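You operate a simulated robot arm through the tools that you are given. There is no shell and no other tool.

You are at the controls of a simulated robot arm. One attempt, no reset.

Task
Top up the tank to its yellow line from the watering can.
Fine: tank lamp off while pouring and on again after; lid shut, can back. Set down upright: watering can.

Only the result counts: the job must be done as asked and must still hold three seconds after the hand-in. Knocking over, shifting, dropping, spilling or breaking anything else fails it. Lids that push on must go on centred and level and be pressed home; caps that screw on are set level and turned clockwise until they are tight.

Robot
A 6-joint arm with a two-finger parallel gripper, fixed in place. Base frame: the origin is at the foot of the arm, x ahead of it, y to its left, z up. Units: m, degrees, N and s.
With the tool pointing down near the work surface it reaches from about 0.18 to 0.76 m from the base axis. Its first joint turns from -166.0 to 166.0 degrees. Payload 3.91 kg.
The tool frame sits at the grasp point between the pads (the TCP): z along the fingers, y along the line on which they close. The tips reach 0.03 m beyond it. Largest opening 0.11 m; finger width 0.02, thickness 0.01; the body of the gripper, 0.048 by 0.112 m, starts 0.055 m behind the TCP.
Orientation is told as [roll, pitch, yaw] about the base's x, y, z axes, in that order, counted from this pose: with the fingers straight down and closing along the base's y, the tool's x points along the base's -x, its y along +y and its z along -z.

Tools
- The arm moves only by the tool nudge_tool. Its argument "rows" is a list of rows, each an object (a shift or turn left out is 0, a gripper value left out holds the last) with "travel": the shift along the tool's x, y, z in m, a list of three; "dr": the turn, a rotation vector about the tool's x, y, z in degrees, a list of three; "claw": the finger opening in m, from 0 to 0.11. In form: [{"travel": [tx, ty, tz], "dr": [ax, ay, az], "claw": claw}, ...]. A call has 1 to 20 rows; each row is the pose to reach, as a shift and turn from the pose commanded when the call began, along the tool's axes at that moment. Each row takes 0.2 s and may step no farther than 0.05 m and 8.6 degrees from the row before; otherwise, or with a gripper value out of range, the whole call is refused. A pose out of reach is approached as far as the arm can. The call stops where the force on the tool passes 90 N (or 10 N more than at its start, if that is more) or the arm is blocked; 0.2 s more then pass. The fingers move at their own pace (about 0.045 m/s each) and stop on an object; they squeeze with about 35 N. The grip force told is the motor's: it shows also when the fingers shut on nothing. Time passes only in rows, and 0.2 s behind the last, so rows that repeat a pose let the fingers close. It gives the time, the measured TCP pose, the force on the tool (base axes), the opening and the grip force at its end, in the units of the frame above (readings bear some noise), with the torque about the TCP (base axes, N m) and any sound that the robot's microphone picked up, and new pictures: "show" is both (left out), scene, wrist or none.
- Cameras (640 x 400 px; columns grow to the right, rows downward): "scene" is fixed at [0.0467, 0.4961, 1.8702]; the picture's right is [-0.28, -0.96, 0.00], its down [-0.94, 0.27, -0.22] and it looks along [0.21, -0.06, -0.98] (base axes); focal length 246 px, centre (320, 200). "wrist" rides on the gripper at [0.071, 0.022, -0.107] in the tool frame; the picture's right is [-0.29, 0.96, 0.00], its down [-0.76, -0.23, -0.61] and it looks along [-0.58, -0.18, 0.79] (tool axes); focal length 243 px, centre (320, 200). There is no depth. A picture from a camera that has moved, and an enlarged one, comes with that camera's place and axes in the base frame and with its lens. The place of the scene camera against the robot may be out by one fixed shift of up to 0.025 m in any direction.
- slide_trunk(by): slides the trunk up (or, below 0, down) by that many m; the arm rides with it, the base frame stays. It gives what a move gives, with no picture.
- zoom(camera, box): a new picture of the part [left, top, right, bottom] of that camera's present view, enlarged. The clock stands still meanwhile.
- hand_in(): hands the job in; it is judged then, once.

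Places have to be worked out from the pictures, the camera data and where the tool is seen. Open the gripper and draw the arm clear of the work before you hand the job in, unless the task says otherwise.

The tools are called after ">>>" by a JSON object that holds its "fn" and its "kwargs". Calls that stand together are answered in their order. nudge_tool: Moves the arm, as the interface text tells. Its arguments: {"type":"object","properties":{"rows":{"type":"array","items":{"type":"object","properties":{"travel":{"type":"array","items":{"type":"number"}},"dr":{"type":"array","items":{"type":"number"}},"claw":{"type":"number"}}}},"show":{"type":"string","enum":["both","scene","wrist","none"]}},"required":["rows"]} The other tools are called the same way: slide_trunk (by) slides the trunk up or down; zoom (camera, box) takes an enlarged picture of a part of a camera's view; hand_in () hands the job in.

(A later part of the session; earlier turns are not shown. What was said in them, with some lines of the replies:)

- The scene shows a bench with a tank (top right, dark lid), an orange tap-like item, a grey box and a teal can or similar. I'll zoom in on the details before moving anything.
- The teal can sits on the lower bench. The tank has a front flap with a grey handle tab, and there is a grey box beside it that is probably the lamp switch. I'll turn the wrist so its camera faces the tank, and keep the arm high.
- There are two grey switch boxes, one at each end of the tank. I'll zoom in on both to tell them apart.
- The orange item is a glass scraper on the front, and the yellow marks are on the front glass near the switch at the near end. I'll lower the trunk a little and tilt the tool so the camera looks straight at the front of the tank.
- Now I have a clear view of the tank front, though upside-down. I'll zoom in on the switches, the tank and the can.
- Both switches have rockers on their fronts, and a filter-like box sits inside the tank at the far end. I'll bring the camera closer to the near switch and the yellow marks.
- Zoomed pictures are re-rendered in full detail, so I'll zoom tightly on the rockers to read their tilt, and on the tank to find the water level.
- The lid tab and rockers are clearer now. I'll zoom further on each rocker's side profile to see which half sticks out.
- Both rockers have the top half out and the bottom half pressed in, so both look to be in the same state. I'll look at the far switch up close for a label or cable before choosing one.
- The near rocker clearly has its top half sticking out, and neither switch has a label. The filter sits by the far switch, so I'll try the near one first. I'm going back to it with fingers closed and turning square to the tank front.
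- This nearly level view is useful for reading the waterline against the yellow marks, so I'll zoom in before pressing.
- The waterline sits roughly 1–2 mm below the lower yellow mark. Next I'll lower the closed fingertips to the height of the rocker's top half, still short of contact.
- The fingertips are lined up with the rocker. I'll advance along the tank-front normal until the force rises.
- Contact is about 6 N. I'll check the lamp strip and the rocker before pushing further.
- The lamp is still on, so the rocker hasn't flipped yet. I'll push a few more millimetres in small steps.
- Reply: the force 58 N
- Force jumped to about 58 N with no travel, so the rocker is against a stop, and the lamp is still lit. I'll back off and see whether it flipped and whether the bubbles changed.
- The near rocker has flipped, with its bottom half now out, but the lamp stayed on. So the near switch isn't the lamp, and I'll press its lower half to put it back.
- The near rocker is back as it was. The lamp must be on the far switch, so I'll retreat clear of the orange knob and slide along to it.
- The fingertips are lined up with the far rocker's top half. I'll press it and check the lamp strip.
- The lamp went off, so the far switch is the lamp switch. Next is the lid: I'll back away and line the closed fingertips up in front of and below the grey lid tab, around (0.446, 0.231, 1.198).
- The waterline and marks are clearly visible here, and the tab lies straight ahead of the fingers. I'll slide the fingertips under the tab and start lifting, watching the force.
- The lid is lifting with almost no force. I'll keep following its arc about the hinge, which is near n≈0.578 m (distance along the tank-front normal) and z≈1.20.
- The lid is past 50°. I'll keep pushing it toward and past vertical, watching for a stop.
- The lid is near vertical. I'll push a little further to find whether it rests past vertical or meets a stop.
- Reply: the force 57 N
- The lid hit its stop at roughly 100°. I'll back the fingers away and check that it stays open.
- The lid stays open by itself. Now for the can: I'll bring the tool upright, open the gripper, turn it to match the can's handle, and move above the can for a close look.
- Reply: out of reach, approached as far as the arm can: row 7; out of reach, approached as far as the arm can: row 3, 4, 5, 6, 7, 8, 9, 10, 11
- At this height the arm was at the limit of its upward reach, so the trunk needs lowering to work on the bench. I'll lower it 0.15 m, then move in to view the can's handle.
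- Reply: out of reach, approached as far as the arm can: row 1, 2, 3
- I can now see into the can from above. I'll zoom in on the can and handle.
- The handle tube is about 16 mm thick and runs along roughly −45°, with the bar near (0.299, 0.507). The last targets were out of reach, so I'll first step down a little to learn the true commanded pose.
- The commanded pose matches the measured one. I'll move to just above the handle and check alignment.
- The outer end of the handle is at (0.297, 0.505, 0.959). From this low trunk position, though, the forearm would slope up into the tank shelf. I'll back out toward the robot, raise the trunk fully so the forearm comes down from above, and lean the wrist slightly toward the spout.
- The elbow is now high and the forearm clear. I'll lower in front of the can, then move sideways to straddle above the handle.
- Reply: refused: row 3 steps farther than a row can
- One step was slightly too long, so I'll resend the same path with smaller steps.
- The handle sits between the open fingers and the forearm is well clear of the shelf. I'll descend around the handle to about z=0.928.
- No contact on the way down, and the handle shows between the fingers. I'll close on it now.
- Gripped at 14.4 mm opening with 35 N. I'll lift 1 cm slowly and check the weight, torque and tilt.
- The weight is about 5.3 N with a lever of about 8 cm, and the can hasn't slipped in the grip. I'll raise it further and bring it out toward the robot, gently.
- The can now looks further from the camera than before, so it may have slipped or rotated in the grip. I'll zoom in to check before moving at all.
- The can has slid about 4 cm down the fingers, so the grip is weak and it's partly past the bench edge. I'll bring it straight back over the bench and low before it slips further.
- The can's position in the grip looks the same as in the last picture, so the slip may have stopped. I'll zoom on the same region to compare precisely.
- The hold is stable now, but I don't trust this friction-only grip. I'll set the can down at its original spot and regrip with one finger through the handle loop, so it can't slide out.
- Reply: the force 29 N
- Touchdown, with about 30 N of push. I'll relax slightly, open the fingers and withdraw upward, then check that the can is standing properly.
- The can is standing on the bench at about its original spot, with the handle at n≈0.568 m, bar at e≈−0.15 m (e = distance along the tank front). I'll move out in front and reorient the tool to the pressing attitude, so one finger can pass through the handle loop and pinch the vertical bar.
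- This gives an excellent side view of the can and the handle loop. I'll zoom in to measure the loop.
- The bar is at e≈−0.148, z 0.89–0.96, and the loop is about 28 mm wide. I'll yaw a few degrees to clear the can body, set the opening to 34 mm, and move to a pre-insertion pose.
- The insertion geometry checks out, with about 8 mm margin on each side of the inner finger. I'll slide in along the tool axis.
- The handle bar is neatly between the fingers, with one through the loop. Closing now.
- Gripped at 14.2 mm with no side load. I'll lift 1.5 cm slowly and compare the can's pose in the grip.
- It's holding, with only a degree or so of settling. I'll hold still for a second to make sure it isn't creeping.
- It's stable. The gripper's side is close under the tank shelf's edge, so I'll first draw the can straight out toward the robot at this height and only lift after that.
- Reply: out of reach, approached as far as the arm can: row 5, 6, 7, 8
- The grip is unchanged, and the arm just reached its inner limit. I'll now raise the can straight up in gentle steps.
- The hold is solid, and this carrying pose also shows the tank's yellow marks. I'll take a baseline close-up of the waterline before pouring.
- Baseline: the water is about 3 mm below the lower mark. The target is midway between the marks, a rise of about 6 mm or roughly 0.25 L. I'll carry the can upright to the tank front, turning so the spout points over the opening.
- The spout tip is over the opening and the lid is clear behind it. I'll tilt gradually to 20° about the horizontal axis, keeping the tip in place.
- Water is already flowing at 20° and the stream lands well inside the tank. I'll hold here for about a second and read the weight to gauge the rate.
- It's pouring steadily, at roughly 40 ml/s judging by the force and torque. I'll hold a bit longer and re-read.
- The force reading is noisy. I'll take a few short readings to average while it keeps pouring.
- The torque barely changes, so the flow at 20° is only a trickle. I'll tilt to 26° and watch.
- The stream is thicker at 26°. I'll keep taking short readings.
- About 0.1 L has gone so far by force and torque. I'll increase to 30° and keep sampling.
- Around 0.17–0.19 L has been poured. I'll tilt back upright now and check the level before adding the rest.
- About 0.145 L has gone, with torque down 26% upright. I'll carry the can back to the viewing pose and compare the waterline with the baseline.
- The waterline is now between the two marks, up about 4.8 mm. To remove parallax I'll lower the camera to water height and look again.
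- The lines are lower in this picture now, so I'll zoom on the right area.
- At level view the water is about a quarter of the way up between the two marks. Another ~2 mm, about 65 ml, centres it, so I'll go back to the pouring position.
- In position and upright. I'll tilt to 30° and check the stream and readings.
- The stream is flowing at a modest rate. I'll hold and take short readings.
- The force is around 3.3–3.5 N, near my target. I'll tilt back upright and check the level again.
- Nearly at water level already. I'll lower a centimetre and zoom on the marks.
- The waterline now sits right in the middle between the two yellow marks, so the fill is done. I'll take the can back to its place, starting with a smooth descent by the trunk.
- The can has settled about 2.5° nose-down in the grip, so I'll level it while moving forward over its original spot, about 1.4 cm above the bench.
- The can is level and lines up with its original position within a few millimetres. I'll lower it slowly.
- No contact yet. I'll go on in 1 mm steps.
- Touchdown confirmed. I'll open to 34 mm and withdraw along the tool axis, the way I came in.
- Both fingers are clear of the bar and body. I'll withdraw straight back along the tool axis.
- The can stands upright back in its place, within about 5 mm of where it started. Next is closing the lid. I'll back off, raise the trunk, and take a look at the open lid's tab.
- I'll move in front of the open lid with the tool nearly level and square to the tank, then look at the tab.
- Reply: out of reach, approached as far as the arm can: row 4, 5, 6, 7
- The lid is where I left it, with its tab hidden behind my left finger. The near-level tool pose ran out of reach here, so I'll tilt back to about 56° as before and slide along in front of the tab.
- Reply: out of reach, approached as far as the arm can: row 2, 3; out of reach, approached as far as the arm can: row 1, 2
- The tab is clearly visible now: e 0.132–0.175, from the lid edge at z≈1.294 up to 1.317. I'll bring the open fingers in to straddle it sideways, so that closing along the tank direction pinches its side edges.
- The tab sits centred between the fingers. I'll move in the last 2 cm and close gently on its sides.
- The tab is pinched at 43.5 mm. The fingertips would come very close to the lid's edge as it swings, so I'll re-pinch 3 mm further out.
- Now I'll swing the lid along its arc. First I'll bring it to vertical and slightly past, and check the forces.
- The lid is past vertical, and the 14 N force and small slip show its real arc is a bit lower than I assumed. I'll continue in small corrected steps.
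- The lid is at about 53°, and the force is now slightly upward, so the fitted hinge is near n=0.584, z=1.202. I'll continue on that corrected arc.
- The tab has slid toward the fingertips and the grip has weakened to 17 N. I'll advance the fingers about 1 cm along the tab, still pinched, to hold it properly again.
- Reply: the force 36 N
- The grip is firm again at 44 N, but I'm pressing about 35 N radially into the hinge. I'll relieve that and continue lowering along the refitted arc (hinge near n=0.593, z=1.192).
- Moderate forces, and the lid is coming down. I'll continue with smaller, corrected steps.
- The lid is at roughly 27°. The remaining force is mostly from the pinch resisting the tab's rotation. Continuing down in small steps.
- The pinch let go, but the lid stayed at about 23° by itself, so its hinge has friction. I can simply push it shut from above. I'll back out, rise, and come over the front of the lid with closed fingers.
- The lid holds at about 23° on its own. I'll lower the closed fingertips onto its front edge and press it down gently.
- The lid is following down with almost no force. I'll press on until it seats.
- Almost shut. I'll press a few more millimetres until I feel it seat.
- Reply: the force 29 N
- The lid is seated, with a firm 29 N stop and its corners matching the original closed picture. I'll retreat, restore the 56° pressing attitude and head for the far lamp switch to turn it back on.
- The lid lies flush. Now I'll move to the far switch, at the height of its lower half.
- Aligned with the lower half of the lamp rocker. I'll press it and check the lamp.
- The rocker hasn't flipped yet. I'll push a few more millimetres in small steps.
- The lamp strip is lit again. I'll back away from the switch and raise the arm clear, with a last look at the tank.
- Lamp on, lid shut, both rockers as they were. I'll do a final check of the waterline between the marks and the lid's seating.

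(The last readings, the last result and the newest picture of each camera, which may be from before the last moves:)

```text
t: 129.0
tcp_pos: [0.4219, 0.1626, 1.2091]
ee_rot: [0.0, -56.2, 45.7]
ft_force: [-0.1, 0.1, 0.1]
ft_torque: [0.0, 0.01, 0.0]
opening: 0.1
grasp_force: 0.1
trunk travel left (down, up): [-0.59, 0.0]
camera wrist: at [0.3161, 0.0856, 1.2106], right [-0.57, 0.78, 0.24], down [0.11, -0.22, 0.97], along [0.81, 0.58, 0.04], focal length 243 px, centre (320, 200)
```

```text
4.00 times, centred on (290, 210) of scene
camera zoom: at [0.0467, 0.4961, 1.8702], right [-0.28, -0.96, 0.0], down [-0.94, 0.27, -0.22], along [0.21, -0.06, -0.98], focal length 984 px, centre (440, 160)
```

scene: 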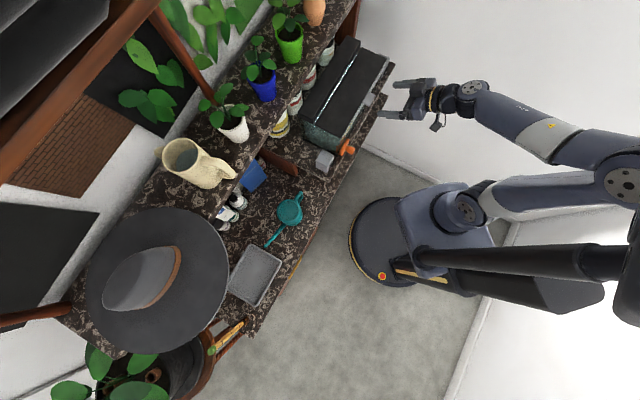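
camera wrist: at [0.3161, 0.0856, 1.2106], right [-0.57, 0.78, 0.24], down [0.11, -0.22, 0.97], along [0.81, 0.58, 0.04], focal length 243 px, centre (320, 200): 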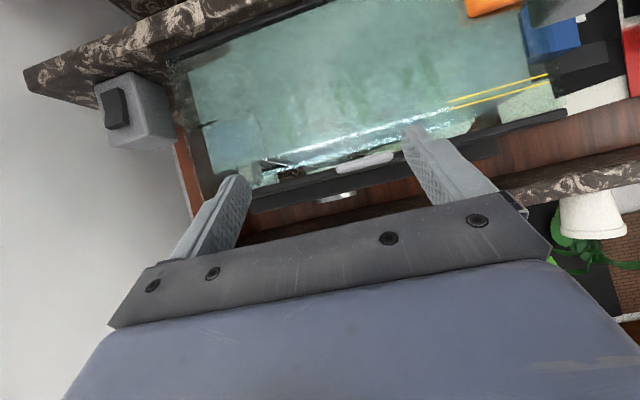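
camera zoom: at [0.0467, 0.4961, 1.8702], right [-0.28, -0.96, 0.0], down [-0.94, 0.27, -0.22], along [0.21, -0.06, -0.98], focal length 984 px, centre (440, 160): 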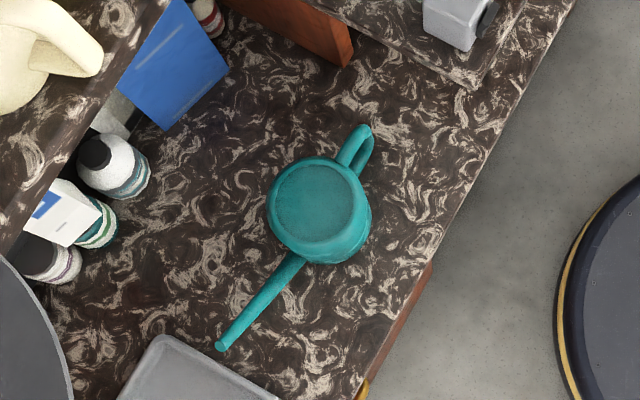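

I'll compare the lid with the very first close-up using the same crop.

>>> {"fn": "zoom", "kwargs": {"camera": "scene", "box": [260, 20, 420, 120]}}

>>> {"fn": "zoom", "kwargs": {"camera": "scene", "box": [330, 80, 390, 118]}}

```text
4.00 times, centred on (340, 70) of scene
camera zoom: at [0.0467, 0.4961, 1.8702], right [-0.28, -0.96, 0.0], down [-0.94, 0.27, -0.22], along [0.21, -0.06, -0.98], focal length 984 px, centre (240, 720)
```

zoom: 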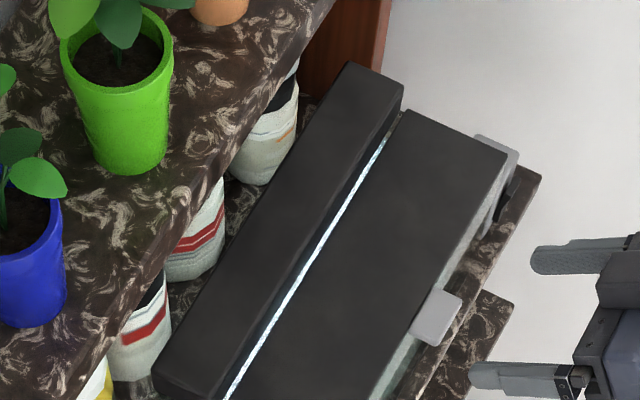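

```text
10.53 times, centred on (360, 99) of scene
camera zoom: at [0.0467, 0.4961, 1.8702], right [-0.28, -0.96, 0.0], down [-0.94, 0.27, -0.22], along [0.21, -0.06, -0.98], focal length 2588 px, centre (-101, 1263)
```

zoom: 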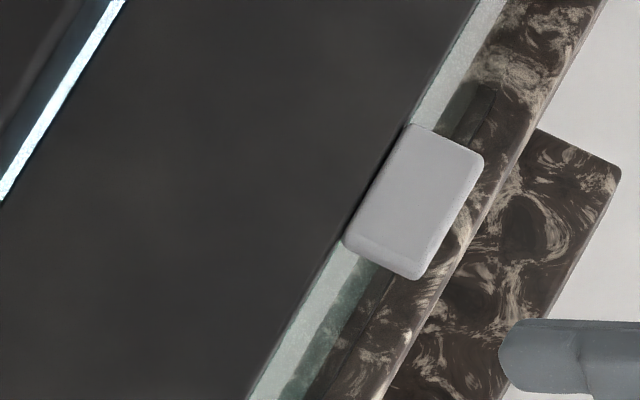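

The lid and tab match the starting picture exactly. I'll draw the arm further clear with the gripper open, then hand in.

>>> {"fn": "nudge_tool", "kwargs": {"rows": [{"travel": [-0.01, -0.02, -0.035], "claw": 0.1}, {"travel": [-0.03, -0.05, -0.065], "claw": 0.1}, {"travel": [-0.05, -0.08, -0.09], "claw": 0.1}, {"travel": [-0.05, -0.08, -0.09], "claw": 0.1}], "show": "scene"}}

```text
t: 130.0
tcp_pos: [0.4485, 0.072, 1.3011]
ee_rot: [0.0, -56.1, 45.7]
ft_force: [0.1, 0.2, 0.3]
ft_torque: [-0.02, -0.01, -0.02]
opening: 0.1001
grasp_force: 0.1
trunk travel left (down, up): [-0.59, 0.0]
```

scene: 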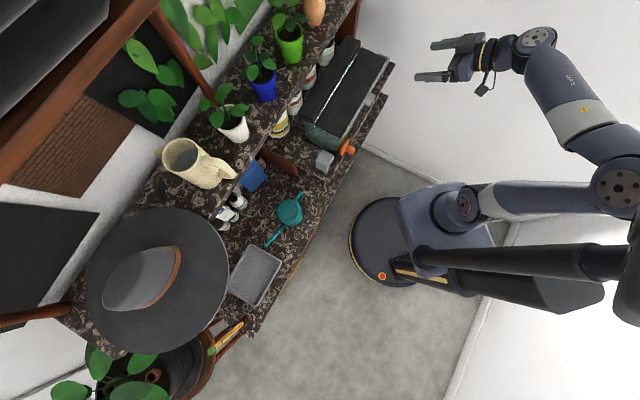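

The water is centred on the yellow marks, the lamp is back on, the lid is shut, and the can stands upright in its place. The arm is clear with the gripper open, so I'm handing in.

>>> {"fn": "hand_in", "kwargs": {}}

```text
The job is handed in.
```

The tank is topped up and I've handed the job in. I don't have a verdict back yet.

- **Water level:** the tank has two thin yellow lines rather than one. I filled to midway between them, and a level view after the last pour showed the water about in the middle.
- **Lamp:** it was off for the whole pour and is on again now.
- **Lid:** it is shut, and the final close-up matches the picture from the start.
- **Watering can:** it stands upright about 5 mm from where it began.
- **Spills:** I saw nothing spilled, and nothing else appears moved.

**Slips along the way:**
- **Wrong switch first:** I pressed the near switch before finding that the far one works the lamp. I set the near one back to its starting position.
- **Can grip:** on the first lift the can slid about 4 cm down in the grip. I set it down, regripped through the handle loop, and it held from then on.
- **Lid grip:** the lid tab slipped out of the grip while I was closing it. The lid stayed partly open by itself, and I pressed it shut from above.
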